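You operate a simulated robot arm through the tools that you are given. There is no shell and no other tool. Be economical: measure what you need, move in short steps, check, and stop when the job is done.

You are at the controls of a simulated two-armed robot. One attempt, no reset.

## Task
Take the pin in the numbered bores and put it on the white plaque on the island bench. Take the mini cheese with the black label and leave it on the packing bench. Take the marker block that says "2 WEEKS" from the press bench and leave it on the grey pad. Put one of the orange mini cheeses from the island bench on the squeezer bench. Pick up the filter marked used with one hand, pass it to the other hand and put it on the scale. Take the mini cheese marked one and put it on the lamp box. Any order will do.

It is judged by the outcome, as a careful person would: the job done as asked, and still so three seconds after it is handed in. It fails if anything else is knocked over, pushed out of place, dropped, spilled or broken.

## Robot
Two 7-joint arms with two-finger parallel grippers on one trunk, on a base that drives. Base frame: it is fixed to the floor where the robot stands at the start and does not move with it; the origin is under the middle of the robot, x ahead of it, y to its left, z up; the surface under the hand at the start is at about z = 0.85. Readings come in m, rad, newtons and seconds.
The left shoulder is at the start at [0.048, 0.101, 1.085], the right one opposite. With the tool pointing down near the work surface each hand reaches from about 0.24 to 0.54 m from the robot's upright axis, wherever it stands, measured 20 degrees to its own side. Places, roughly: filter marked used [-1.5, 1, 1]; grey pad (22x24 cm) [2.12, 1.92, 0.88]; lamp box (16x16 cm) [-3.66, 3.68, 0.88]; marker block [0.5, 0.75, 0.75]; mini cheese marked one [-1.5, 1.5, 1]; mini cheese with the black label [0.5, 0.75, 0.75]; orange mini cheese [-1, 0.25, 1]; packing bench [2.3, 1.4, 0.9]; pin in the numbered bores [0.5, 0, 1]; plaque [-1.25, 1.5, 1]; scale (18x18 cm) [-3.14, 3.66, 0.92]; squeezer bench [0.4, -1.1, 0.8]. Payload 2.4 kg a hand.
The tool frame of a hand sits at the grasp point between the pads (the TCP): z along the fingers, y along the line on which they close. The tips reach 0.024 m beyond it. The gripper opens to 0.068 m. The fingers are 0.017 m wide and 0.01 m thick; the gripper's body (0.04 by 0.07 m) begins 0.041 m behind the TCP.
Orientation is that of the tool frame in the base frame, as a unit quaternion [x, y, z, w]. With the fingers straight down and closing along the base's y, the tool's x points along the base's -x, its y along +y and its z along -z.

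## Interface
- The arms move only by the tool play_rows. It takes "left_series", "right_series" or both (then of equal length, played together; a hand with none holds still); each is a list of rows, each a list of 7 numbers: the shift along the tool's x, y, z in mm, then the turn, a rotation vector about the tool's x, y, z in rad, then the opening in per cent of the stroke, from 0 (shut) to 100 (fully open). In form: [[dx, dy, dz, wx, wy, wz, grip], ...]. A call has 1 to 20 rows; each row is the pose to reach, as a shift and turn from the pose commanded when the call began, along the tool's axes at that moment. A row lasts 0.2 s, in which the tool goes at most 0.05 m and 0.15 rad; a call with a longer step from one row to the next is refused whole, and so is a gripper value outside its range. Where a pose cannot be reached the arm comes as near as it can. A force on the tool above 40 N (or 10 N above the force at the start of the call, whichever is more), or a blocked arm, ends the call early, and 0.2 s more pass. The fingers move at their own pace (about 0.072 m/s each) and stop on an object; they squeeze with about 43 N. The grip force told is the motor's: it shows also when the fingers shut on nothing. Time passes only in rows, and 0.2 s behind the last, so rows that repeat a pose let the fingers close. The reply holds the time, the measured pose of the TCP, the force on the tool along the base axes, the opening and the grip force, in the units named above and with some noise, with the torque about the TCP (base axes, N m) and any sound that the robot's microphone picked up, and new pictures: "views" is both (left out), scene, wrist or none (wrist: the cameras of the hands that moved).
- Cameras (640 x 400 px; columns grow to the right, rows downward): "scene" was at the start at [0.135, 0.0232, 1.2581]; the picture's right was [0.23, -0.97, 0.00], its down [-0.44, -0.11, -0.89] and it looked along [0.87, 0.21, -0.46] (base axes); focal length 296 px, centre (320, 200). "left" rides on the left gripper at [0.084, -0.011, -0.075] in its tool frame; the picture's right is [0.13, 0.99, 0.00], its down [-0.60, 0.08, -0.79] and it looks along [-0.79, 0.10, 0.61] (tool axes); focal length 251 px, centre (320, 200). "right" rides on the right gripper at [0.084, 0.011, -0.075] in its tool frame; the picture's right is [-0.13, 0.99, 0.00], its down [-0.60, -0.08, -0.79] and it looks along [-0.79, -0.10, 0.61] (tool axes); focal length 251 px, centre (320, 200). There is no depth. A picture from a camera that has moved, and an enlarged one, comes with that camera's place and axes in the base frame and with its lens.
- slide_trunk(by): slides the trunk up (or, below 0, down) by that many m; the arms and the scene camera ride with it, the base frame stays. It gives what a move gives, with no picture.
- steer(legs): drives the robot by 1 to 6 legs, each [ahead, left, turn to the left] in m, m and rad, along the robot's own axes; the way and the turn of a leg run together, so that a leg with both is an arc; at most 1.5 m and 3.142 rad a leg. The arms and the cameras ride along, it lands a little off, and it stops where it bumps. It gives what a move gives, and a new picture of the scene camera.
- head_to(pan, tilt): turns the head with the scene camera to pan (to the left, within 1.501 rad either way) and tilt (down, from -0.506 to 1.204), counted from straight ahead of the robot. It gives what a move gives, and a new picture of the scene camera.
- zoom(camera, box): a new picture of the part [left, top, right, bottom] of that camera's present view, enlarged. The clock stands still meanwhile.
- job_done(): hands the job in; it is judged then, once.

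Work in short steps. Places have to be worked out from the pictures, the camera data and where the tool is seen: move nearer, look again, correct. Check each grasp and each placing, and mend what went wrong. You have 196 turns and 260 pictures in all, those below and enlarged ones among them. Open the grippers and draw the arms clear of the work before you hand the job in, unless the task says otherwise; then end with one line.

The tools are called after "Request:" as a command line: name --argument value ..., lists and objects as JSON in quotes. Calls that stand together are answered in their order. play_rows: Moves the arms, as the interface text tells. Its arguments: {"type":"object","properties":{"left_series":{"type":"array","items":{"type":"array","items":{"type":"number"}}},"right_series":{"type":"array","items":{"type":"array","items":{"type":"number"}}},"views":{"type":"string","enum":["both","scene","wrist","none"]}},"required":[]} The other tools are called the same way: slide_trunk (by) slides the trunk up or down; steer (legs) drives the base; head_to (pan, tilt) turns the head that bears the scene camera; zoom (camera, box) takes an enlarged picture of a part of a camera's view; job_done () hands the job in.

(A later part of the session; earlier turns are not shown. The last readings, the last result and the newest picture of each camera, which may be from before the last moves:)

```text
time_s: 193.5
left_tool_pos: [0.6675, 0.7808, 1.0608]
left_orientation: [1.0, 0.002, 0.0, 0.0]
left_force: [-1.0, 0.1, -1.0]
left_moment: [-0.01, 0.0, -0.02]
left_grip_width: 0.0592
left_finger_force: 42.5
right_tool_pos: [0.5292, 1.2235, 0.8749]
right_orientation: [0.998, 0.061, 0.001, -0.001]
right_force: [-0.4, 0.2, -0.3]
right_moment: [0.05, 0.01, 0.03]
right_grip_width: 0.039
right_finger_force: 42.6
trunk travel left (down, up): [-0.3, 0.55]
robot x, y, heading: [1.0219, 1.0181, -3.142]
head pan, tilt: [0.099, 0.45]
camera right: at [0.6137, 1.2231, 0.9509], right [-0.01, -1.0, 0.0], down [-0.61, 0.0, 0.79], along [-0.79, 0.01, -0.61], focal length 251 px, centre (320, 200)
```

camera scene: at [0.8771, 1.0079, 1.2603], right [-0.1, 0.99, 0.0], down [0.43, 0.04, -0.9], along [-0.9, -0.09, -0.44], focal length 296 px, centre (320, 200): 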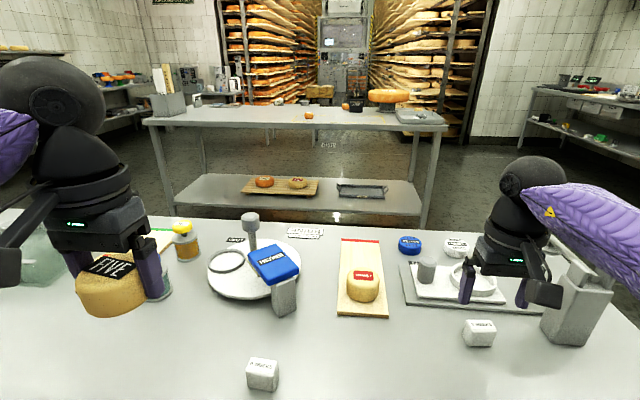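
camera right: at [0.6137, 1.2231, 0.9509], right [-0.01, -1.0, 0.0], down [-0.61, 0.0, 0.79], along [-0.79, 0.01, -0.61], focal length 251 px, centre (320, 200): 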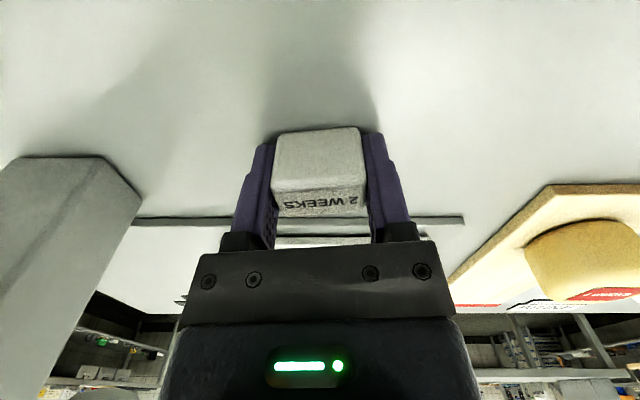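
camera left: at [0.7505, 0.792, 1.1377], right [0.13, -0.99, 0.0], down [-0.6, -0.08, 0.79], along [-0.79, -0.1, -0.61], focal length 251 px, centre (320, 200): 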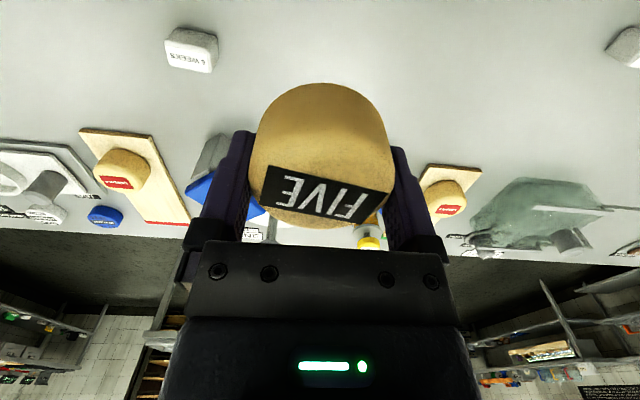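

Gripped. I lift, retract, then back away from the bench.

Request:
play_rows --right_series '[[0, 0, -25, 0, 0, 0, 10], [0, 0, -65, 0, 0, 0, 10], [10, 5, -105, 0, 0, 0, 10], [35, 25, -140, 0, 0, 0.06, 10], [65, 50, -165, 0, 0, 0.12, 10], [95, 75, -185, 0, 0, 0.12, 10], [110, 95, -190, 0, 0, 0.12, 10]]' --views "scene"

Request:
steer --legs '[[-0.4, 0, 0]]'

```text
time_s: 195.1
left_tool_pos: [0.6666, 0.7802, 1.0614]
left_orientation: [1.0, 0.002, 0.0, 0.0]
left_force: [-0.3, -0.1, -2.1]
left_moment: [0.0, 0.0, 0.0]
left_grip_width: 0.059
left_finger_force: 43.3
right_tool_pos: [0.6496, 1.1426, 1.0646]
right_orientation: [1.0, 0.001, 0.002, -0.001]
right_force: [-0.4, 0.6, 0.0]
right_moment: [-0.02, 0.0, 0.0]
right_grip_width: 0.0389
right_finger_force: 43.0
trunk travel left (down, up): [-0.3, 0.55]
robot x, y, heading: [1.0222, 1.017, -3.136]
head pan, tilt: [0.099, 0.45]
camera scene: at [0.8772, 1.0078, 1.2602], right [-0.1, 0.99, 0.0], down [0.43, 0.04, -0.9], along [-0.9, -0.09, -0.44], focal length 296 px, centre (320, 200)
```

scene: 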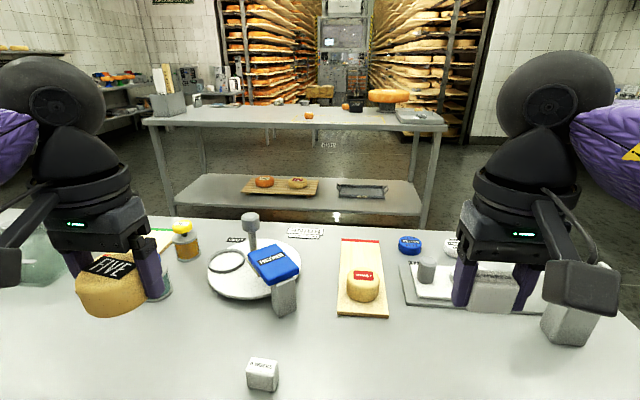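

```text
time_s: 197.6
left_tool_pos: [1.0614, 0.7815, 1.0618]
left_orientation: [1.0, 0.0, 0.0, 0.0]
left_force: [-1.4, -0.2, -1.1]
left_moment: [-0.01, -0.03, 0.01]
left_grip_width: 0.0589
left_finger_force: 42.8
right_tool_pos: [1.0466, 1.1454, 1.0654]
right_orientation: [1.0, -0.001, 0.001, -0.001]
right_force: [-0.5, 0.7, -1.6]
right_moment: [-0.01, -0.02, 0.02]
right_grip_width: 0.0389
right_finger_force: 43.1
trunk travel left (down, up): [-0.3, 0.55]
robot x, y, heading: [1.4185, 1.0183, 3.14]
head pan, tilt: [0.099, 0.45]
camera scene: at [1.2732, 1.0087, 1.2603], right [-0.1, 1.0, 0.0], down [0.43, 0.04, -0.9], along [-0.9, -0.09, -0.44], focal length 296 px, centre (320, 200)
```

scene: 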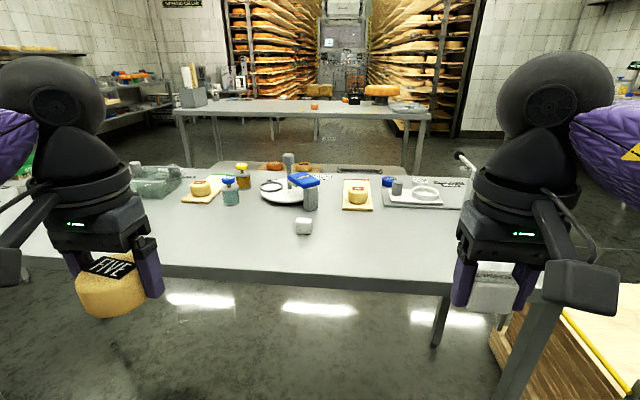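

I turn round to face the packing bench.

Request:
steer --legs '[[0, -0.4, 0], [0, 0, -3.14]]'

Request:
head_to --pan 0.05 --tilt 0.5

```text
time_s: 207.4
left_tool_pos: [1.7757, 1.6441, 1.062]
left_orientation: [0.008, 1.0, 0.0, 0.001]
left_force: [0.6, 0.2, -1.2]
left_moment: [0.0, 0.0, -0.01]
left_grip_width: 0.0589
left_finger_force: 43.0
right_tool_pos: [1.7837, 1.281, 1.0644]
right_orientation: [0.009, 1.0, 0.0, -0.002]
right_force: [0.7, -0.7, -0.7]
right_moment: [0.04, 0.05, -0.03]
right_grip_width: 0.039
right_finger_force: 43.0
trunk travel left (down, up): [-0.3, 0.55]
robot x, y, heading: [1.4161, 1.4138, -0.021]
head pan, tilt: [0.099, 0.45]
camera scene: at [1.5547, 1.4246, 1.2602], right [0.08, -1.0, 0.0], down [-0.43, -0.04, -0.9], along [0.9, 0.07, -0.44], focal length 296 px, centre (320, 200)
```

scene: 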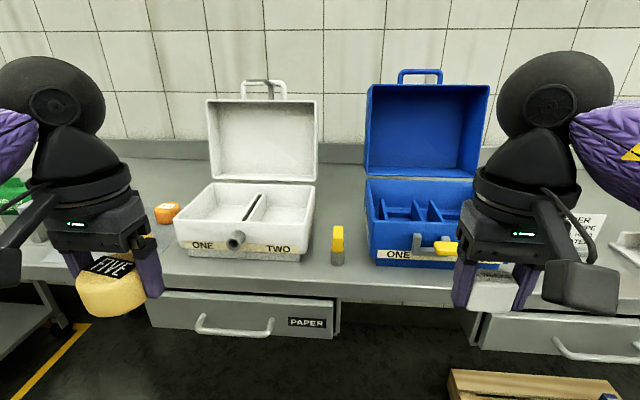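

```text
time_s: 208.1
left_tool_pos: [1.7751, 1.645, 1.061]
left_orientation: [0.009, 1.0, 0.0, -0.001]
left_force: [0.8, -0.2, -3.1]
left_moment: [0.03, 0.01, 0.0]
left_grip_width: 0.0593
left_finger_force: 43.3
right_tool_pos: [1.7846, 1.2811, 1.0652]
right_orientation: [0.009, 1.0, 0.0, -0.002]
right_force: [-0.6, 0.1, -0.7]
right_moment: [0.01, -0.04, 0.02]
right_grip_width: 0.0386
right_finger_force: 43.6
trunk travel left (down, up): [-0.3, 0.55]
robot x, y, heading: [1.4154, 1.4157, -0.019]
head pan, tilt: [0.051, 0.499]
camera scene: at [1.554, 1.4202, 1.2558], right [0.03, -1.0, 0.0], down [-0.48, -0.02, -0.88], along [0.88, 0.03, -0.48], focal length 296 px, centre (320, 200)
```

scene: 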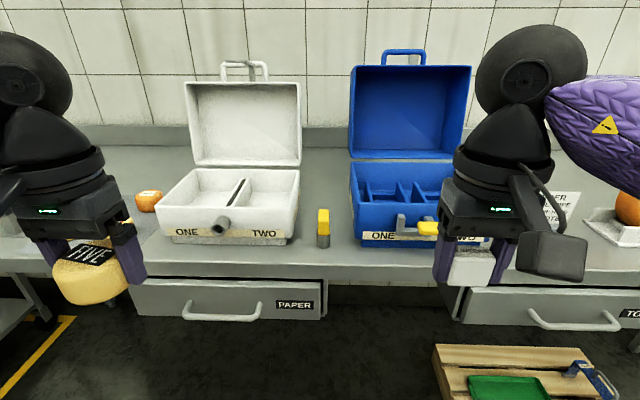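

The packing bench front edge is at x≈1.97. I look left for the grey pad.

Request:
steer --legs '[[0, 0.35, 0.02]]'

Request:
head_to --pan 0.35 --tilt 0.55

```text
time_s: 210.3
left_tool_pos: [1.7713, 2.0036, 1.0607]
left_orientation: [-0.004, 1.0, 0.0, -0.001]
left_force: [0.4, -0.5, -1.3]
left_moment: [0.03, 0.02, 0.04]
left_grip_width: 0.0591
left_finger_force: 43.1
right_tool_pos: [1.7889, 1.6403, 1.0642]
right_orientation: [-0.004, 1.0, 0.0, -0.002]
right_force: [0.2, 0.0, 0.6]
right_moment: [-0.01, -0.01, 0.01]
right_grip_width: 0.0392
right_finger_force: 43.3
trunk travel left (down, up): [-0.3, 0.55]
robot x, y, heading: [1.4199, 1.7659, 0.011]
head pan, tilt: [0.051, 0.499]
camera scene: at [1.5559, 1.7741, 1.2558], right [0.06, -1.0, 0.0], down [-0.48, -0.03, -0.88], along [0.88, 0.05, -0.48], focal length 296 px, centre (320, 200)
```

scene: 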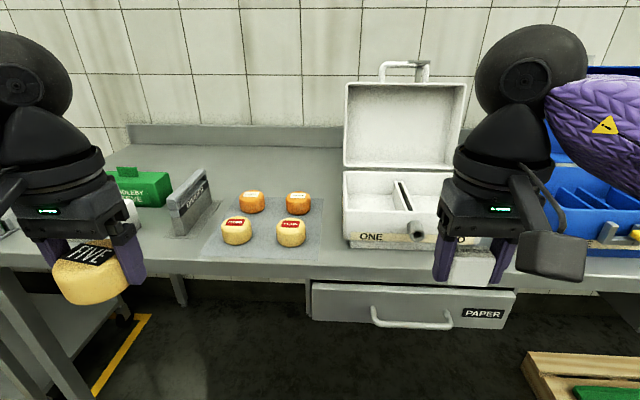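

```text
time_s: 211.2
left_tool_pos: [1.7711, 2.0041, 1.0613]
left_orientation: [-0.003, 1.0, 0.0, -0.001]
left_force: [-0.2, -0.4, -0.9]
left_moment: [0.02, -0.01, -0.02]
left_grip_width: 0.0592
left_finger_force: 43.1
right_tool_pos: [1.7897, 1.6396, 1.0661]
right_orientation: [-0.003, 1.0, 0.0, -0.001]
right_force: [0.4, 0.1, -1.0]
right_moment: [0.0, 0.0, 0.04]
right_grip_width: 0.0392
right_finger_force: 42.7
trunk travel left (down, up): [-0.3, 0.55]
robot x, y, heading: [1.4199, 1.7664, 0.008]
head pan, tilt: [0.351, 0.55]
camera scene: at [1.5492, 1.8, 1.2512], right [0.35, -0.94, 0.0], down [-0.49, -0.18, -0.85], along [0.8, 0.3, -0.52], focal length 296 px, centre (320, 200)
```

scene: 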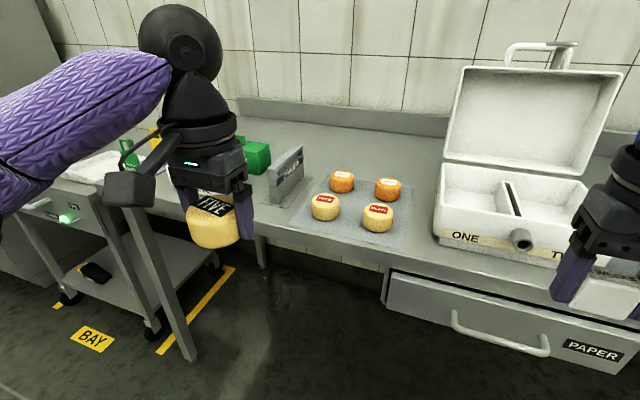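

The grey pad carries four cheeses with a gap in its centre at about (2.127,1.922) — room for the block. I drive to (1.65,2.07).

Request:
steer --legs '[[0, 0.3, 0], [0.22, 0, 0]]'

Request:
head_to --pan 0.0 --tilt 0.65

Request:
zoom --camera "right" --box '[0, 0, 640, 400]'

```text
time_s: 214.5
left_tool_pos: [1.9904, 2.2994, 1.0623]
left_orientation: [0.0, 1.0, 0.0, -0.001]
left_force: [-0.2, 0.8, -1.9]
left_moment: [-0.02, -0.02, 0.02]
left_grip_width: 0.0592
left_finger_force: 42.8
right_tool_pos: [2.0062, 1.9364, 1.0638]
right_orientation: [-0.001, 1.0, 0.0, -0.002]
right_force: [0.6, -0.5, 0.1]
right_moment: [0.05, 0.03, 0.01]
right_grip_width: 0.0389
right_finger_force: 43.3
trunk travel left (down, up): [-0.3, 0.55]
robot x, y, heading: [1.6391, 2.0655, 0.002]
head pan, tilt: [0.351, 0.55]
camera scene: at [1.7662, 2.0984, 1.2511], right [0.35, -0.94, 0.0], down [-0.49, -0.18, -0.85], along [0.8, 0.29, -0.52], focal length 296 px, centre (320, 200)
```

scene: 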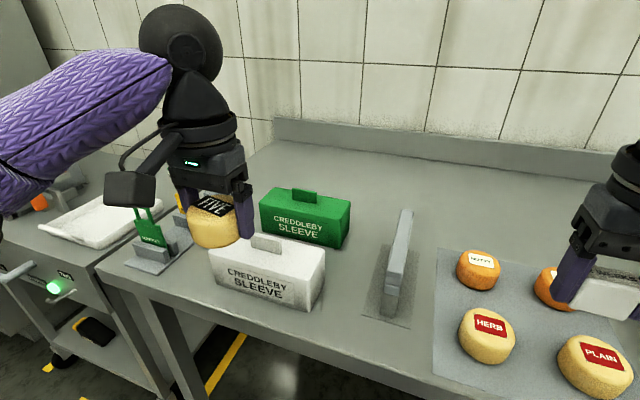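

```text
time_s: 215.3
left_tool_pos: [1.9883, 2.3017, 1.061]
left_orientation: [0.0, 1.0, 0.0, -0.001]
left_force: [-0.4, -1.0, -0.9]
left_moment: [0.01, -0.01, 0.0]
left_grip_width: 0.0591
left_finger_force: 42.8
right_tool_pos: [2.0061, 1.9378, 1.0652]
right_orientation: [-0.001, 1.0, 0.0, -0.002]
right_force: [0.1, -0.1, -0.6]
right_moment: [0.03, 0.01, -0.01]
right_grip_width: 0.0386
right_finger_force: 42.9
trunk travel left (down, up): [-0.3, 0.55]
robot x, y, heading: [1.6337, 2.0637, -0.002]
head pan, tilt: [0.0, 0.649]
camera scene: at [1.7684, 2.0676, 1.2424], right [0.0, -1.0, 0.0], down [-0.6, 0.0, -0.8], along [0.8, 0.0, -0.6], focal length 296 px, centre (320, 200)
```

scene: 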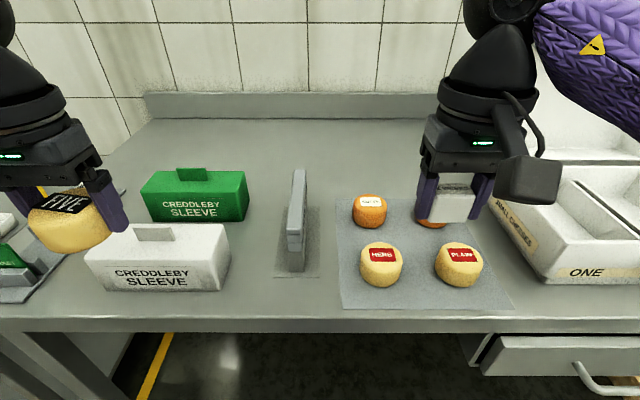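

```text
1.00 times, centred on (320, 200) of right (not enlarged: the box is as wide or as high as the picture)
camera zoom: at [1.9227, 1.9489, 1.1404], right [0.13, 0.99, 0.0], down [0.61, -0.08, 0.79], along [0.78, -0.1, -0.61], focal length 251 px, centre (320, 200)
```

zoom: 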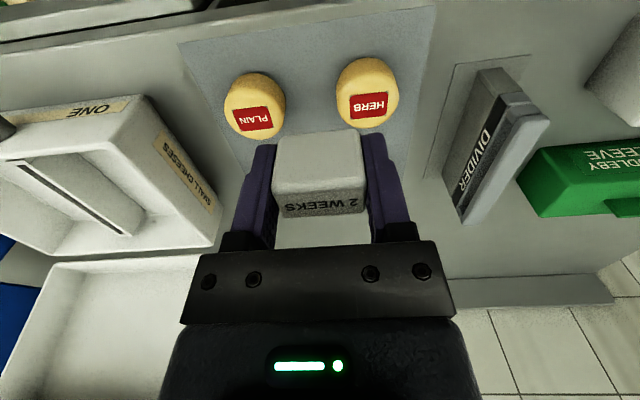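

Pad centre gap confirmed at (2.128,1.918). I move the block over it and lower to ~0.95.

Request:
play_rows --right_series '[[-40, -6, 0, 0, 0, 0, 10], [-80, -12, 10, 0, 0, 0, 10], [-110, -18, 30, 0, 0, 0, 10], [-122, -18, 65, 0, 0, 0, 10], [-122, -18, 110, 0, 0, 0, 10], [-122, -18, 110, 0, 0, 0, 10]]' --views "both"

```text
time_s: 216.7
left_tool_pos: [1.9894, 2.2994, 1.0612]
left_orientation: [-0.002, 1.0, 0.0, -0.001]
left_force: [-0.1, 0.6, -2.1]
left_moment: [0.02, 0.0, -0.04]
left_grip_width: 0.0593
left_finger_force: 42.8
right_tool_pos: [2.1272, 1.9222, 0.9536]
right_orientation: [-0.002, 1.0, 0.0, -0.001]
right_force: [0.1, 0.1, 0.6]
right_moment: [-0.01, 0.02, 0.02]
right_grip_width: 0.0386
right_finger_force: 43.6
trunk travel left (down, up): [-0.3, 0.55]
robot x, y, heading: [1.6362, 2.0662, 0.001]
head pan, tilt: [0.0, 0.649]
camera scene: at [1.7685, 2.0674, 1.2424], right [0.0, -1.0, 0.0], down [-0.6, 0.0, -0.8], along [0.8, 0.0, -0.6], focal length 296 px, centre (320, 200)
camera right: at [2.0447, 1.9325, 1.0295], right [0.13, 0.99, 0.0], down [0.61, -0.08, 0.79], along [0.78, -0.1, -0.61], focal length 251 px, centre (320, 200)
```

scene: 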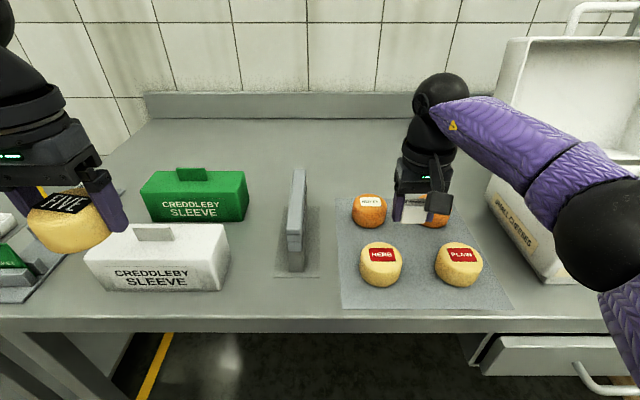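
right: 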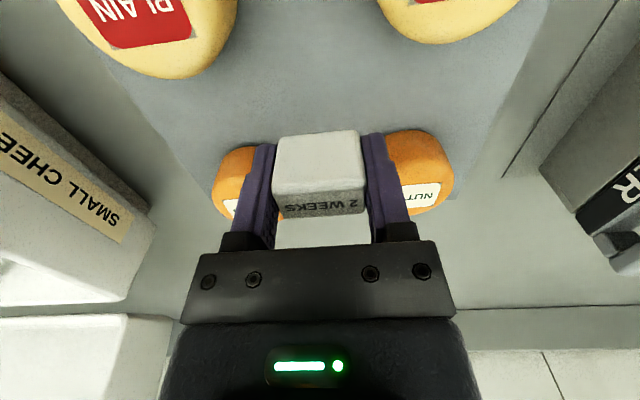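

Clearances are fine. I shift 5 mm, lower to contact in small steps.

Request:
play_rows --right_series '[[0, -5, 20, 0, 0, 0, 10], [0, -5, 35, 0, 0, 0, 10], [0, -5, 41, 0, 0, 0, 10], [0, -5, 45, 0, 0, 0, 10], [0, -5, 48, 0, 0, 0, 10], [0, -5, 48, 0, 0, 0, 10]]' --views "wrist"

```text
time_s: 218.1
left_tool_pos: [1.9893, 2.2998, 1.0612]
left_orientation: [0.0, 1.0, 0.0, -0.001]
left_force: [-0.2, 0.4, -2.3]
left_moment: [0.01, -0.01, -0.02]
left_grip_width: 0.0587
left_finger_force: 42.8
right_tool_pos: [2.1274, 1.9156, 0.9064]
right_orientation: [0.0, 1.0, 0.0, -0.002]
right_force: [-0.7, -1.0, -0.7]
right_moment: [0.0, 0.01, 0.04]
right_grip_width: 0.0389
right_finger_force: 43.4
trunk travel left (down, up): [-0.3, 0.55]
robot x, y, heading: [1.6343, 2.0661, 0.003]
head pan, tilt: [0.0, 0.649]
camera right: at [2.0441, 1.927, 0.9823], right [0.13, 0.99, 0.0], down [0.61, -0.08, 0.79], along [0.78, -0.1, -0.61], focal length 251 px, centre (320, 200)
```

right: 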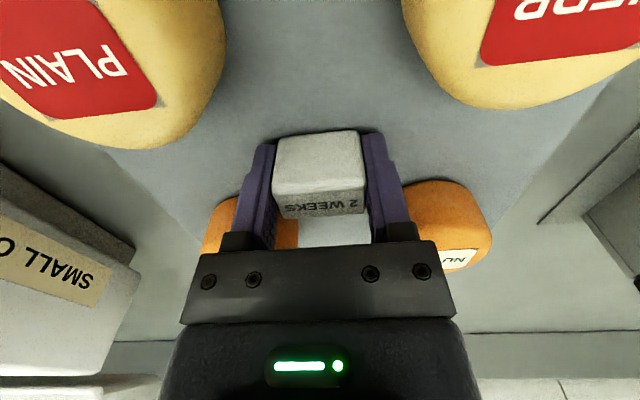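

No contact yet; continue in 2 mm steps.

Request:
play_rows --right_series '[[0, 0, 2, 0, 0, 0, 10], [0, 0, 4, 0, 0, 0, 10], [0, 0, 6, 0, 0, 0, 10], [0, 0, 6, 0, 0, 0, 10]]' --views "none"

```text
time_s: 219.3
left_tool_pos: [1.9889, 2.3006, 1.0619]
left_orientation: [-0.002, 1.0, 0.0, -0.001]
left_force: [1.0, -0.6, -1.1]
left_moment: [-0.01, -0.01, -0.02]
left_grip_width: 0.059
left_finger_force: 42.8
right_tool_pos: [2.1276, 1.9138, 0.9037]
right_orientation: [0.0, 1.0, 0.002, 0.003]
right_force: [-2.8, -1.0, 17.3]
right_moment: [-0.05, 0.21, 0.0]
right_grip_width: 0.0388
right_finger_force: 42.6
trunk travel left (down, up): [-0.3, 0.55]
robot x, y, heading: [1.6366, 2.0683, 0.004]
head pan, tilt: [0.0, 0.649]
stopped in row 4 (right hand): the force on the tool passed its limit at 42 N (the readings are from after the stop); the commanded pose is now the measured one
```

Contact made. I relax upward 1 mm, open partly, and rise straight up.

Request:
play_rows --right_series '[[0, 0, -1, 0, 0, 0, 10], [0, 0, -1, 0, 0, 0, 65], [0, 0, -1, 0, 0, 0, 75], [0, 0, -1, 0, 0, 0, 75], [0, 0, -15, 0, 0, 0, 75], [0, 0, -45, 0, 0, 0, 75], [0, 0, -90, 0, 0, 0, 75], [30, 0, -130, 0, 0, 0, 90], [70, 0, -155, 0, 0, 0, 100], [110, 0, -160, 0, 0, 0, 100]]' --views "both"

```text
time_s: 221.5
left_tool_pos: [1.9904, 2.3005, 1.0618]
left_orientation: [0.0, 1.0, -0.001, -0.001]
left_force: [-0.1, 0.8, -1.0]
left_moment: [0.02, 0.03, -0.02]
left_grip_width: 0.0591
left_finger_force: 43.6
right_tool_pos: [2.0153, 1.9144, 1.0624]
right_orientation: [0.001, 1.0, 0.0, 0.001]
right_force: [-0.2, 0.0, 0.0]
right_moment: [-0.01, 0.0, 0.03]
right_grip_width: 0.068
right_finger_force: 0.1
trunk travel left (down, up): [-0.3, 0.55]
robot x, y, heading: [1.6337, 2.0668, 0.001]
head pan, tilt: [0.0, 0.649]
camera scene: at [1.7683, 2.0674, 1.2424], right [0.0, -1.0, 0.0], down [-0.6, 0.0, -0.8], along [0.8, 0.0, -0.6], focal length 296 px, centre (320, 200)
camera right: at [1.9324, 1.9257, 1.1385], right [0.13, 0.99, 0.0], down [0.6, -0.08, 0.79], along [0.79, -0.1, -0.61], focal length 251 px, centre (320, 200)
```

scene: 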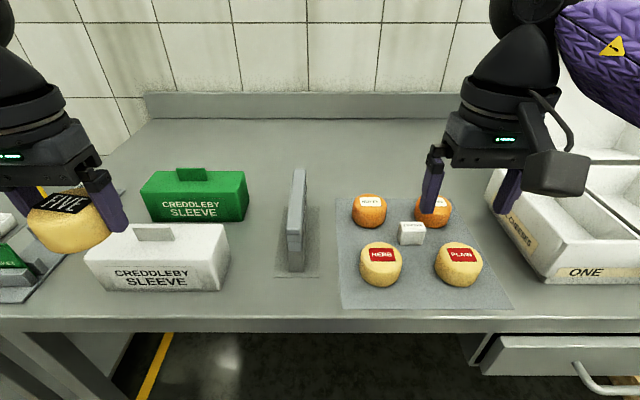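
right: 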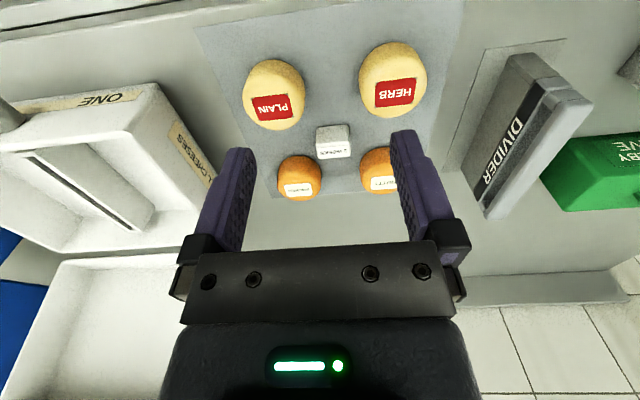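

Block sits at the pad's centre. For FIVE, a free spot on the bench is in front of the divider, about (2.025,2.147). I swing the left hand over it while moving the right hand aside.

Request:
play_rows --left_series '[[-10, -40, 0, 0, 0, 0, 40], [-20, -80, 0, 0, 0, 0, 40], [-30, -120, 0, 0, 0, 0, 40], [-35, -153, 0, 0, 0, 0, 40], [-35, -153, 40, 0, 0, 0, 40], [-35, -153, 75, 0, 0, 0, 40], [-35, -153, 100, 0, 0, 0, 40], [-35, -153, 100, 0, 0, 0, 40]]' --right_series '[[0, -15, 0, 0, 0, 0, 100], [10, -30, 0, 0, 0, 0, 100], [20, -45, 0, 0, 0, 0, 100], [30, -50, 0, 0, 0, 0, 100], [30, -50, 0, 0, 0, 0, 100], [30, -50, 0, 0, 0, 0, 100], [30, -50, 0, 0, 0, 0, 100], [30, -50, 0, 0, 0, 0, 100]]' --views "both"

```text
time_s: 223.3
left_tool_pos: [2.0246, 2.1503, 0.9584]
left_orientation: [-0.002, 1.0, 0.0, 0.0]
left_force: [0.1, 0.0, -1.4]
left_moment: [-0.02, -0.04, -0.02]
left_grip_width: 0.0591
left_finger_force: 43.2
right_tool_pos: [1.9883, 1.8631, 1.0627]
right_orientation: [-0.001, 1.0, 0.0, 0.0]
right_force: [0.7, 0.3, -0.9]
right_moment: [0.0, -0.01, 0.01]
right_grip_width: 0.0679
right_finger_force: 0.0
trunk travel left (down, up): [-0.3, 0.55]
robot x, y, heading: [1.6356, 2.0658, 0.005]
head pan, tilt: [0.0, 0.649]
camera scene: at [1.7685, 2.0674, 1.2424], right [0.0, -1.0, 0.0], down [-0.6, 0.0, -0.8], along [0.8, 0.0, -0.6], focal length 296 px, centre (320, 200)
camera right: at [1.9043, 1.8754, 1.1384], right [0.13, 0.99, 0.0], down [0.6, -0.08, 0.79], along [0.79, -0.1, -0.61], focal length 251 px, centre (320, 200)
camera left: at [1.9401, 2.1386, 1.0342], right [-0.13, 0.99, 0.0], down [0.6, 0.08, 0.79], along [0.79, 0.1, -0.61], focal length 251 px, centre (320, 200)
```

scene: 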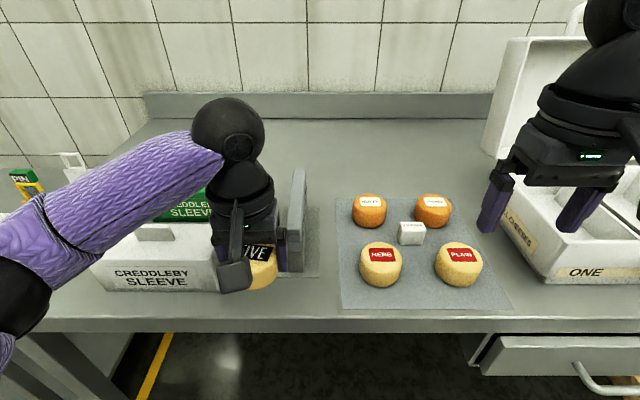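
right: 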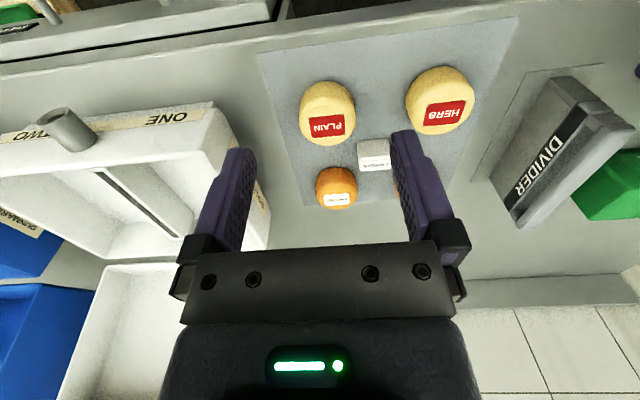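
left: 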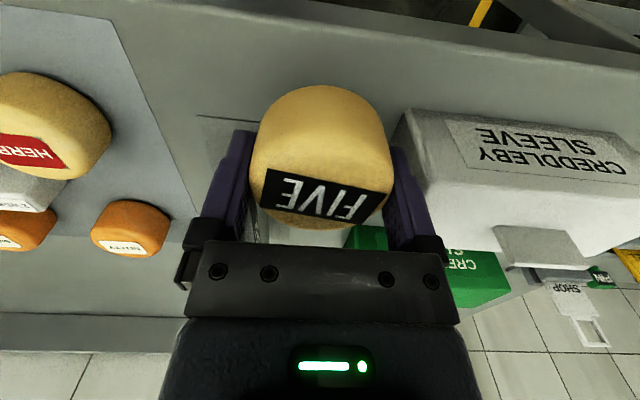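

The bench edge is at x≈1.99, white box at y≥2.21. I shift to (2.034,2.155) and lower to contact.

Request:
play_rows --left_series '[[-9, 5, 15, 0, 0, 0, 40], [-9, 5, 35, 0, 0, 0, 40], [-9, 5, 45, 0, 0, 0, 40], [-9, 5, 49, 0, 0, 0, 40], [-9, 5, 51, 0, 0, 0, 40], [-9, 5, 51, 0, 0, 0, 40]]' --views "wrist"

```text
time_s: 224.7
left_tool_pos: [2.0326, 2.1528, 0.9099]
left_orientation: [-0.001, 1.0, 0.0, -0.001]
left_force: [0.7, -0.1, -1.7]
left_moment: [-0.03, -0.04, -0.02]
left_grip_width: 0.0588
left_finger_force: 43.1
right_tool_pos: [1.9883, 1.8624, 1.0644]
right_orientation: [0.0, 1.0, 0.0, 0.0]
right_force: [0.6, -0.3, 1.0]
right_moment: [-0.02, -0.02, 0.0]
right_grip_width: 0.0681
right_finger_force: 0.1
trunk travel left (down, up): [-0.3, 0.55]
robot x, y, heading: [1.6369, 2.0637, 0.002]
head pan, tilt: [0.0, 0.649]
camera left: at [1.9485, 2.1418, 0.9859], right [-0.13, 0.99, 0.0], down [0.6, 0.08, 0.79], along [0.79, 0.1, -0.61], focal length 251 px, centre (320, 200)
```

left: 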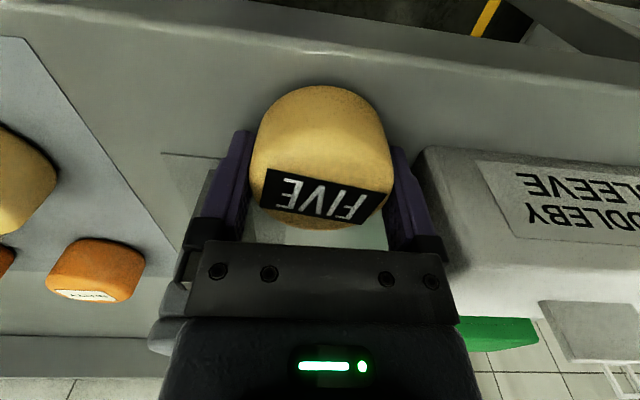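

Position is acceptable. I lower on in 2 mm steps until contact.

Request:
play_rows --left_series '[[-2, 0, 2, 0, 0, 0, 40], [-2, 0, 4, 0, 0, 0, 40], [-2, 0, 6, 0, 0, 0, 40], [-2, 0, 7, 0, 0, 0, 40]]' --views "none"

```text
time_s: 225.8
left_tool_pos: [2.0341, 2.1516, 0.9068]
left_orientation: [-0.001, 1.0, -0.001, 0.004]
left_force: [-5.0, 0.6, 20.0]
left_moment: [0.18, 0.55, 0.02]
left_grip_width: 0.059
left_finger_force: 43.4
right_tool_pos: [1.9865, 1.8639, 1.0645]
right_orientation: [-0.001, 1.0, 0.001, 0.002]
right_force: [0.2, -0.3, 0.0]
right_moment: [-0.02, 0.04, 0.0]
right_grip_width: 0.0679
right_finger_force: 0.0
trunk travel left (down, up): [-0.3, 0.55]
robot x, y, heading: [1.6343, 2.0614, 0.0]
head pan, tilt: [0.0, 0.649]
stopped in row 4 (left hand): the force on the tool passed its limit at 42 N (the readings are from after the stop); the commanded pose is now the measured one
```

Contact. I relax, open to 94 %, and rise straight up.

Request:
play_rows --left_series '[[0, 0, -1, 0, 0, 0, 60], [0, 0, -1, 0, 0, 0, 92], [0, 0, -1, 0, 0, 0, 94], [0, 0, -1, 0, 0, 0, 94], [0, 0, -15, 0, 0, 0, 94], [0, 0, -45, 0, 0, 0, 94], [0, 0, -90, 0, 0, 0, 94], [5, 20, -130, 0, 0, 0, 100], [20, 60, -155, 0, 0, 0, 100], [30, 100, -155, 0, 0, 0, 100]]' --views "both"

```text
time_s: 227.9
left_tool_pos: [2.0043, 2.2527, 1.0596]
left_orientation: [0.0, 1.0, -0.002, 0.002]
left_force: [0.0, 0.8, -0.3]
left_moment: [0.0, 0.02, 0.03]
left_grip_width: 0.068
left_finger_force: 0.1
right_tool_pos: [1.9872, 1.8643, 1.0627]
right_orientation: [0.0, 1.0, 0.0, 0.002]
right_force: [0.2, -0.1, -0.3]
right_moment: [-0.02, -0.02, -0.01]
right_grip_width: 0.0678
right_finger_force: 0.0
trunk travel left (down, up): [-0.3, 0.55]
robot x, y, heading: [1.6364, 2.0638, 0.004]
head pan, tilt: [0.0, 0.649]
camera scene: at [1.7683, 2.0676, 1.2424], right [0.0, -1.0, 0.0], down [-0.6, 0.0, -0.8], along [0.8, 0.0, -0.6], focal length 296 px, centre (320, 200)
camera left: at [1.9195, 2.2429, 1.1347], right [-0.13, 0.99, 0.0], down [0.6, 0.08, 0.8], along [0.79, 0.1, -0.61], focal length 251 px, centre (320, 200)
```

scene: 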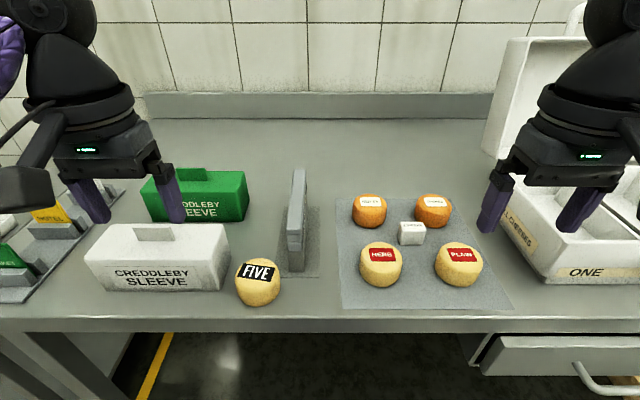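
left: 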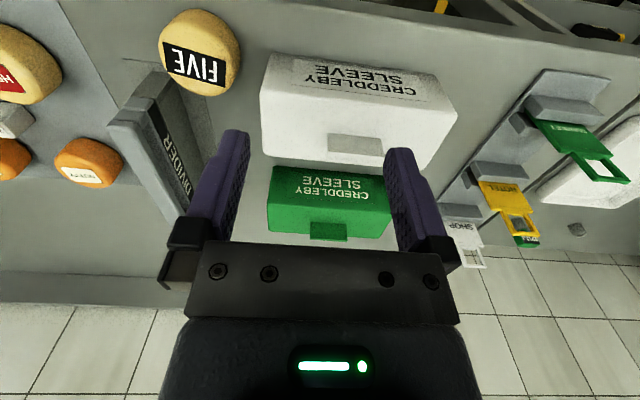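

FIVE and the block are delivered. Now I back off, go to y≈3.0, turn west and drive toward the island's far side.

Request:
steer --legs '[[-0.27, 0, 0], [0, 0.92, 0], [0, 0, 3.14], [1.2, 0, 0], [1.2, 0, 0]]'

Request:
head_to --pan 0.35 --tilt 0.4

```text
time_s: 253.3
left_tool_pos: [-1.4636, 2.8247, 1.0586]
left_orientation: [1.0, -0.008, -0.003, 0.0]
left_force: [-0.6, 0.6, 0.5]
left_moment: [0.01, -0.01, 0.02]
left_grip_width: 0.0679
left_finger_force: 0.1
right_tool_pos: [-1.4397, 3.2127, 1.0633]
right_orientation: [1.0, -0.008, -0.001, 0.001]
right_force: [-0.5, 0.7, 0.6]
right_moment: [-0.01, -0.03, 0.03]
right_grip_width: 0.068
right_finger_force: 0.0
trunk travel left (down, up): [-0.3, 0.55]
robot x, y, heading: [-1.0912, 3.0061, 3.127]
head pan, tilt: [0.0, 0.649]
camera scene: at [-1.2295, 3.0097, 1.2424], right [0.02, 1.0, 0.0], down [0.6, -0.01, -0.8], along [-0.8, 0.01, -0.6], focal length 296 px, centre (320, 200)
```

scene: 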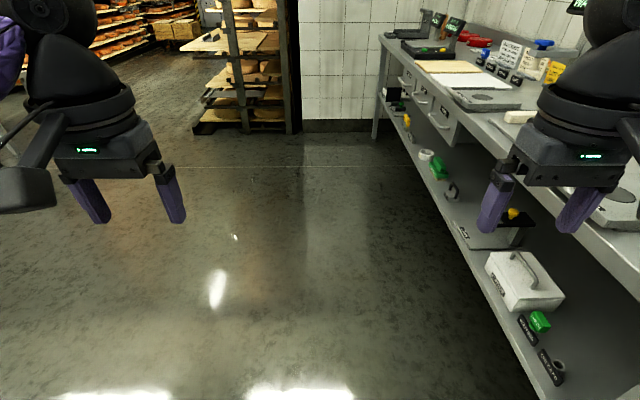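

```text
time_s: 254.1
left_tool_pos: [-1.4631, 2.8247, 1.0591]
left_orientation: [1.0, -0.008, -0.002, -0.001]
left_force: [-0.2, -0.2, -0.6]
left_moment: [-0.01, -0.01, 0.01]
left_grip_width: 0.0681
left_finger_force: 0.1
right_tool_pos: [-1.4393, 3.2133, 1.062]
right_orientation: [1.0, -0.009, 0.0, -0.001]
right_force: [0.0, -0.9, -0.3]
right_moment: [0.01, 0.01, 0.01]
right_grip_width: 0.0678
right_finger_force: 0.0
trunk travel left (down, up): [-0.3, 0.55]
robot x, y, heading: [-1.0907, 3.0045, 3.124]
head pan, tilt: [0.351, 0.4]
camera scene: at [-1.2302, 2.978, 1.2649], right [-0.33, 0.94, 0.0], down [0.37, 0.13, -0.92], along [-0.87, -0.3, -0.39], focal length 296 px, centre (320, 200)
```

scene: 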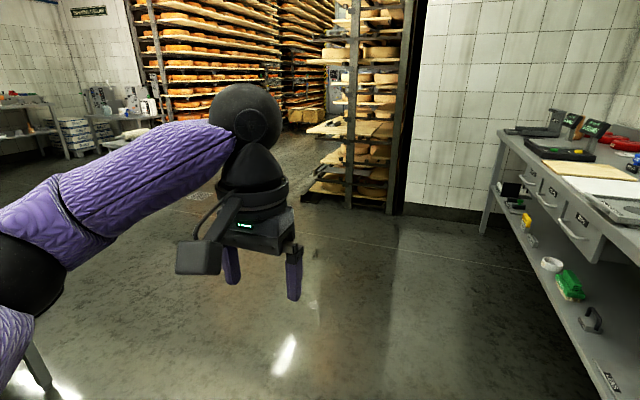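

I go ahead to x≈-2.05, strafe south a bit and turn to face +x, then look at the island from its far side.

Request:
steer --legs '[[0.97, 0, 0], [0, 0.75, 0], [0, 0, 3.14]]'

Request:
head_to --pan -0.8 --tilt 0.4

```text
time_s: 270.2
left_tool_pos: [-1.6857, 2.4526, 1.0598]
left_orientation: [0.001, 1.0, -0.001, 0.003]
left_force: [0.4, 0.6, -0.1]
left_moment: [0.0, -0.04, -0.03]
left_grip_width: 0.0682
left_finger_force: 0.0
right_tool_pos: [-1.7035, 2.0629, 1.0633]
right_orientation: [0.0, 1.0, -0.001, 0.001]
right_force: [0.2, -0.7, 0.6]
right_moment: [0.0, 0.0, 0.0]
right_grip_width: 0.068
right_finger_force: 0.0
trunk travel left (down, up): [-0.3, 0.55]
robot x, y, heading: [-2.0558, 2.2662, 0.0]
head pan, tilt: [0.351, 0.4]
camera scene: at [-1.9221, 2.2991, 1.2649], right [0.34, -0.94, 0.0], down [-0.37, -0.13, -0.92], along [0.86, 0.32, -0.39], focal length 296 px, centre (320, 200)
```

scene: 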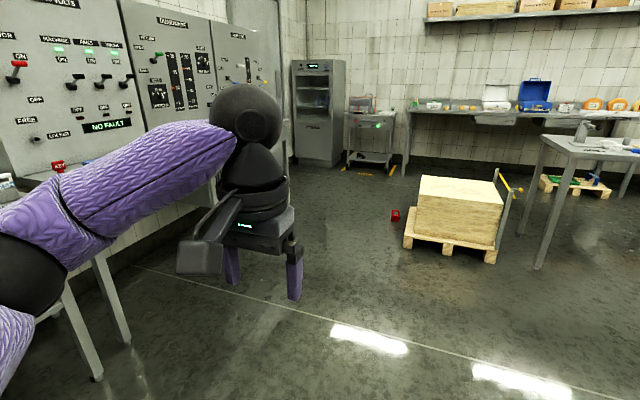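

```text
time_s: 271.5
left_tool_pos: [-1.6866, 2.4531, 1.0596]
left_orientation: [0.0, 1.0, 0.0, 0.003]
left_force: [-0.7, -0.2, 0.5]
left_moment: [0.0, -0.01, 0.0]
left_grip_width: 0.0679
left_finger_force: 0.1
right_tool_pos: [-1.7044, 2.0626, 1.0637]
right_orientation: [0.0, 1.0, 0.0, 0.0]
right_force: [-0.4, -0.2, -0.8]
right_moment: [0.01, 0.03, 0.02]
right_grip_width: 0.068
right_finger_force: 0.1
trunk travel left (down, up): [-0.3, 0.55]
robot x, y, heading: [-2.0554, 2.2664, 0.001]
head pan, tilt: [-0.799, 0.4]
camera scene: at [-1.9444, 2.2009, 1.2649], right [-0.72, -0.7, 0.0], down [-0.27, 0.28, -0.92], along [0.64, -0.66, -0.39], focal length 296 px, centre (320, 200)
```

scene: 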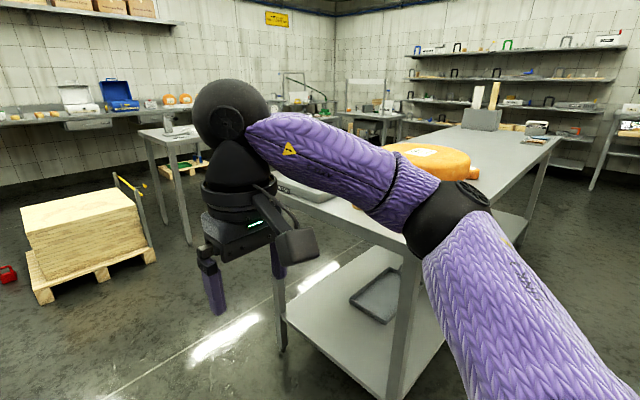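

The island's far edge is x≈-1.67. I strafe south to y≈1.25 and look.

Request:
steer --legs '[[0, -1.0, 0]]'

Request:
head_to --pan 0.0 --tilt 0.55

```text
time_s: 276.8
left_tool_pos: [-1.6837, 1.4283, 1.0597]
left_orientation: [-0.003, 1.0, 0.0, 0.001]
left_force: [0.1, 0.0, 0.6]
left_moment: [0.03, -0.01, -0.04]
left_grip_width: 0.0679
left_finger_force: 0.1
right_tool_pos: [-1.6971, 1.0403, 1.0639]
right_orientation: [-0.003, 1.0, 0.001, 0.001]
right_force: [-0.1, 0.2, -0.3]
right_moment: [0.02, -0.02, 0.0]
right_grip_width: 0.0679
right_finger_force: 0.1
trunk travel left (down, up): [-0.3, 0.55]
robot x, y, heading: [-2.053, 1.2363, 0.003]
head pan, tilt: [-0.799, 0.4]
camera scene: at [-1.9399, 1.1748, 1.2649], right [-0.71, -0.7, 0.0], down [-0.27, 0.28, -0.92], along [0.65, -0.66, -0.39], focal length 296 px, centre (320, 200)
```

scene: 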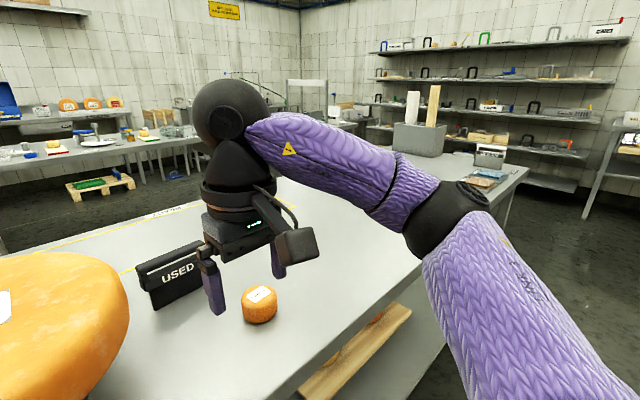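

```text
time_s: 278.0
left_tool_pos: [-1.6831, 1.4282, 1.0589]
left_orientation: [-0.003, 1.0, -0.001, 0.001]
left_force: [-0.1, -1.1, -0.2]
left_moment: [0.03, -0.02, 0.03]
left_grip_width: 0.068
left_finger_force: 0.1
right_tool_pos: [-1.6982, 1.039, 1.0629]
right_orientation: [-0.003, 1.0, 0.0, 0.001]
right_force: [-0.5, 0.2, -0.9]
right_moment: [0.01, -0.04, 0.0]
right_grip_width: 0.0682
right_finger_force: 0.0
trunk travel left (down, up): [-0.3, 0.55]
robot x, y, heading: [-2.0536, 1.239, 0.008]
head pan, tilt: [0.0, 0.55]
camera scene: at [-1.9152, 1.2414, 1.2512], right [0.01, -1.0, 0.0], down [-0.52, 0.0, -0.85], along [0.85, 0.01, -0.52], focal length 296 px, centre (320, 200)
```

scene: 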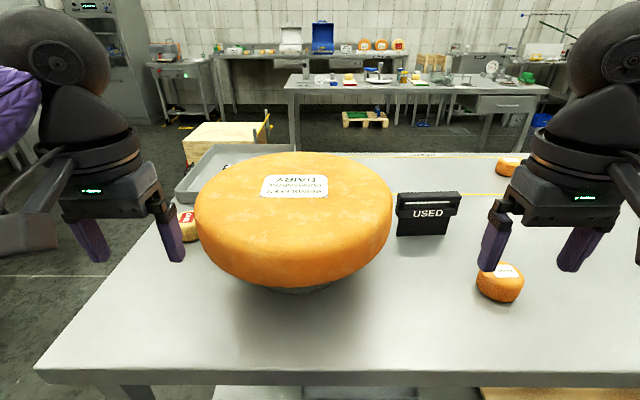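

Filter USED at about (-1.45,1.04), ONE cheese at (-1.447,1.51). I zoom on the filter to see how to grip it.

Request:
zoom --camera "scene" --box '[370, 170, 490, 250]'

Request:
zoom --camera "right" --box '[0, 0, 640, 400]'

```text
5.00 times, centred on (430, 210) of scene
camera zoom: at [-1.9152, 1.2414, 1.2512], right [0.01, -1.0, 0.0], down [-0.52, 0.0, -0.85], along [0.85, 0.01, -0.52], focal length 1479 px, centre (-230, 150)
```

zoom: 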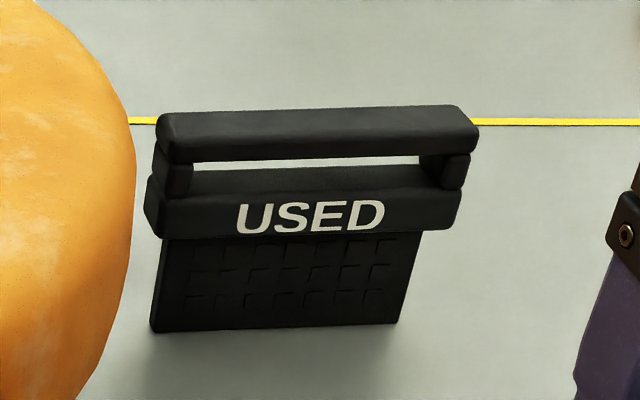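

```text
1.00 times, centred on (320, 200) of right (not enlarged: the box is as wide or as high as the picture)
camera zoom: at [-1.7814, 1.0503, 1.1384], right [0.12, 0.99, 0.0], down [0.6, -0.08, 0.79], along [0.79, -0.1, -0.61], focal length 251 px, centre (320, 200)
```

zoom: 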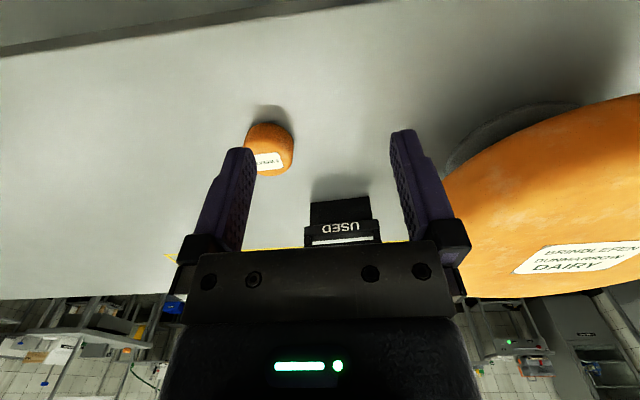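

The filter is a thin upright slab with a handle bar along y. For an in-air pass, I want both hands yawed 90° with cameras outward; I back off and test that posture.

Request:
steer --legs '[[-0.3, 0, 0]]'

Request:
play_rows --left_series '[[0, 0, 0, 0, 0, 0.14, 100], [0, 0, 0, 0, 0, 0.28, 100], [0, 0, 0, 0, 0, 0.42, 100], [0, 0, 0, 0, 0, 0.56, 100], [0, 0, 0, 0, 0, 0.7, 100], [0, 0, 0, 0, 0, 0.84, 100], [0, 0, 0, 0, 0, 0.98, 100], [0, 0, 0, 0, 0, 1.12, 100], [0, 0, 0, 0, 0, 1.26, 100], [0, 0, 0, 0, 0, 1.4, 100], [0, 0, 0, 0, 0, 1.57, 100]]' --right_series '[[0, 0, 0, 0, 0, -0.14, 100], [0, 0, 0, 0, 0, -0.28, 100], [0, 0, 0, 0, 0, -0.42, 100], [0, 0, 0, 0, 0, -0.56, 100], [0, 0, 0, 0, 0, -0.7, 100], [0, 0, 0, 0, 0, -0.84, 100], [0, 0, 0, 0, 0, -0.98, 100], [0, 0, 0, 0, 0, -1.12, 100], [0, 0, 0, 0, 0, -1.26, 100], [0, 0, 0, 0, 0, -1.4, 100], [0, 0, 0, 0, 0, -1.57, 100]]' --views "scene"

```text
time_s: 280.0
left_tool_pos: [-1.974, 1.4253, 1.0589]
left_orientation: [0.0, 1.0, -0.001, 0.002]
left_force: [0.3, -0.6, -0.1]
left_moment: [0.0, -0.01, 0.01]
left_grip_width: 0.068
left_finger_force: 0.1
right_tool_pos: [-1.9919, 1.0351, 1.0631]
right_orientation: [0.001, 1.0, 0.0, 0.001]
right_force: [0.2, -0.1, -0.6]
right_moment: [-0.03, -0.01, -0.01]
right_grip_width: 0.0679
right_finger_force: 0.0
trunk travel left (down, up): [-0.3, 0.55]
robot x, y, heading: [-2.3465, 1.2384, 0.002]
head pan, tilt: [0.0, 0.55]
camera scene: at [-2.2085, 1.2395, 1.2513], right [0.0, -1.0, 0.0], down [-0.52, 0.0, -0.85], along [0.85, 0.0, -0.52], focal length 296 px, centre (320, 200)
```

scene: 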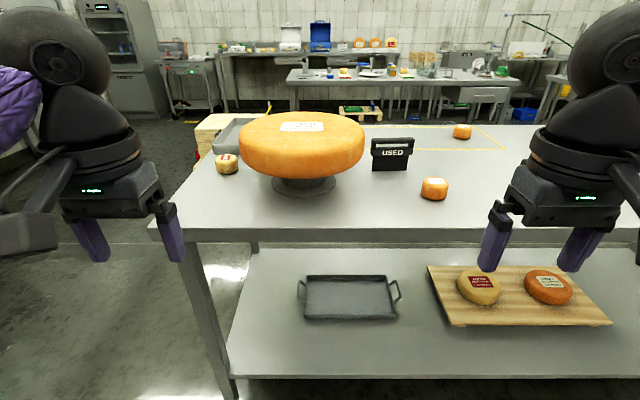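

```text
refused: row 11 steps farther than a row can; nothing moved
```

The last step was too large; I repeat with uniform 0.142 rad steps.

Request:
play_rows --left_series '[[0, 0, 0, 0, 0, 0.142, 100], [0, 0, 0, 0, 0, 0.284, 100], [0, 0, 0, 0, 0, 0.426, 100], [0, 0, 0, 0, 0, 0.568, 100], [0, 0, 0, 0, 0, 0.71, 100], [0, 0, 0, 0, 0, 0.852, 100], [0, 0, 0, 0, 0, 0.994, 100], [0, 0, 0, 0, 0, 1.136, 100], [0, 0, 0, 0, 0, 1.278, 100], [0, 0, 0, 0, 0, 1.42, 100], [0, 0, 0, 0, 0, 1.565, 100]]' --right_series '[[0, 0, 0, 0, 0, -0.142, 100], [0, 0, 0, 0, 0, -0.284, 100], [0, 0, 0, 0, 0, -0.426, 100], [0, 0, 0, 0, 0, -0.568, 100], [0, 0, 0, 0, 0, -0.71, 100], [0, 0, 0, 0, 0, -0.852, 100], [0, 0, 0, 0, 0, -0.994, 100], [0, 0, 0, 0, 0, -1.136, 100], [0, 0, 0, 0, 0, -1.278, 100], [0, 0, 0, 0, 0, -1.42, 100], [0, 0, 0, 0, 0, -1.565, 100]]' --views "scene"

```text
time_s: 281.4
left_tool_pos: [-1.9736, 1.4228, 1.0594]
left_orientation: [0.394, 0.919, -0.004, 0.007]
left_force: [-0.1, -2.2, -1.3]
left_moment: [0.14, -0.1, 0.18]
left_grip_width: 0.0682
left_finger_force: 0.0
right_tool_pos: [-2.0014, 1.0454, 1.0602]
right_orientation: [-0.399, 0.917, 0.0, 0.001]
right_force: [0.4, 0.7, 0.4]
right_moment: [0.0, -0.03, -0.02]
right_grip_width: 0.068
right_finger_force: 0.1
right hand out of reach, approached as far as the arm can: row 6, 7
trunk travel left (down, up): [-0.3, 0.55]
robot x, y, heading: [-2.3412, 1.2359, -0.002]
head pan, tilt: [0.0, 0.55]
stopped in row 7 (left hand): the force on the tool passed its limit at 78 N (the readings are from after the stop); the commanded pose is now the measured one
camera scene: at [-2.2081, 1.2394, 1.2512], right [0.0, -1.0, 0.0], down [-0.52, 0.0, -0.85], along [0.85, 0.0, -0.52], focal length 296 px, centre (320, 200)
```

scene: 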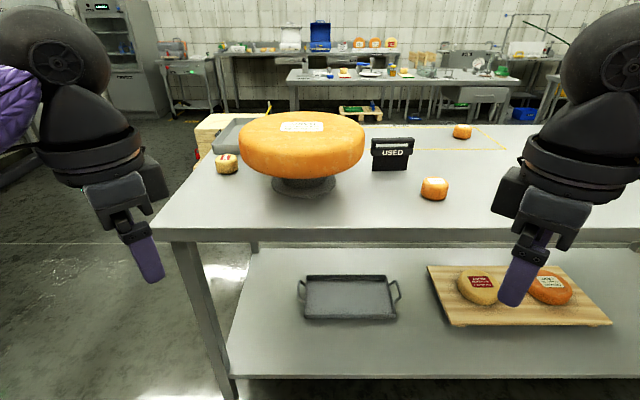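

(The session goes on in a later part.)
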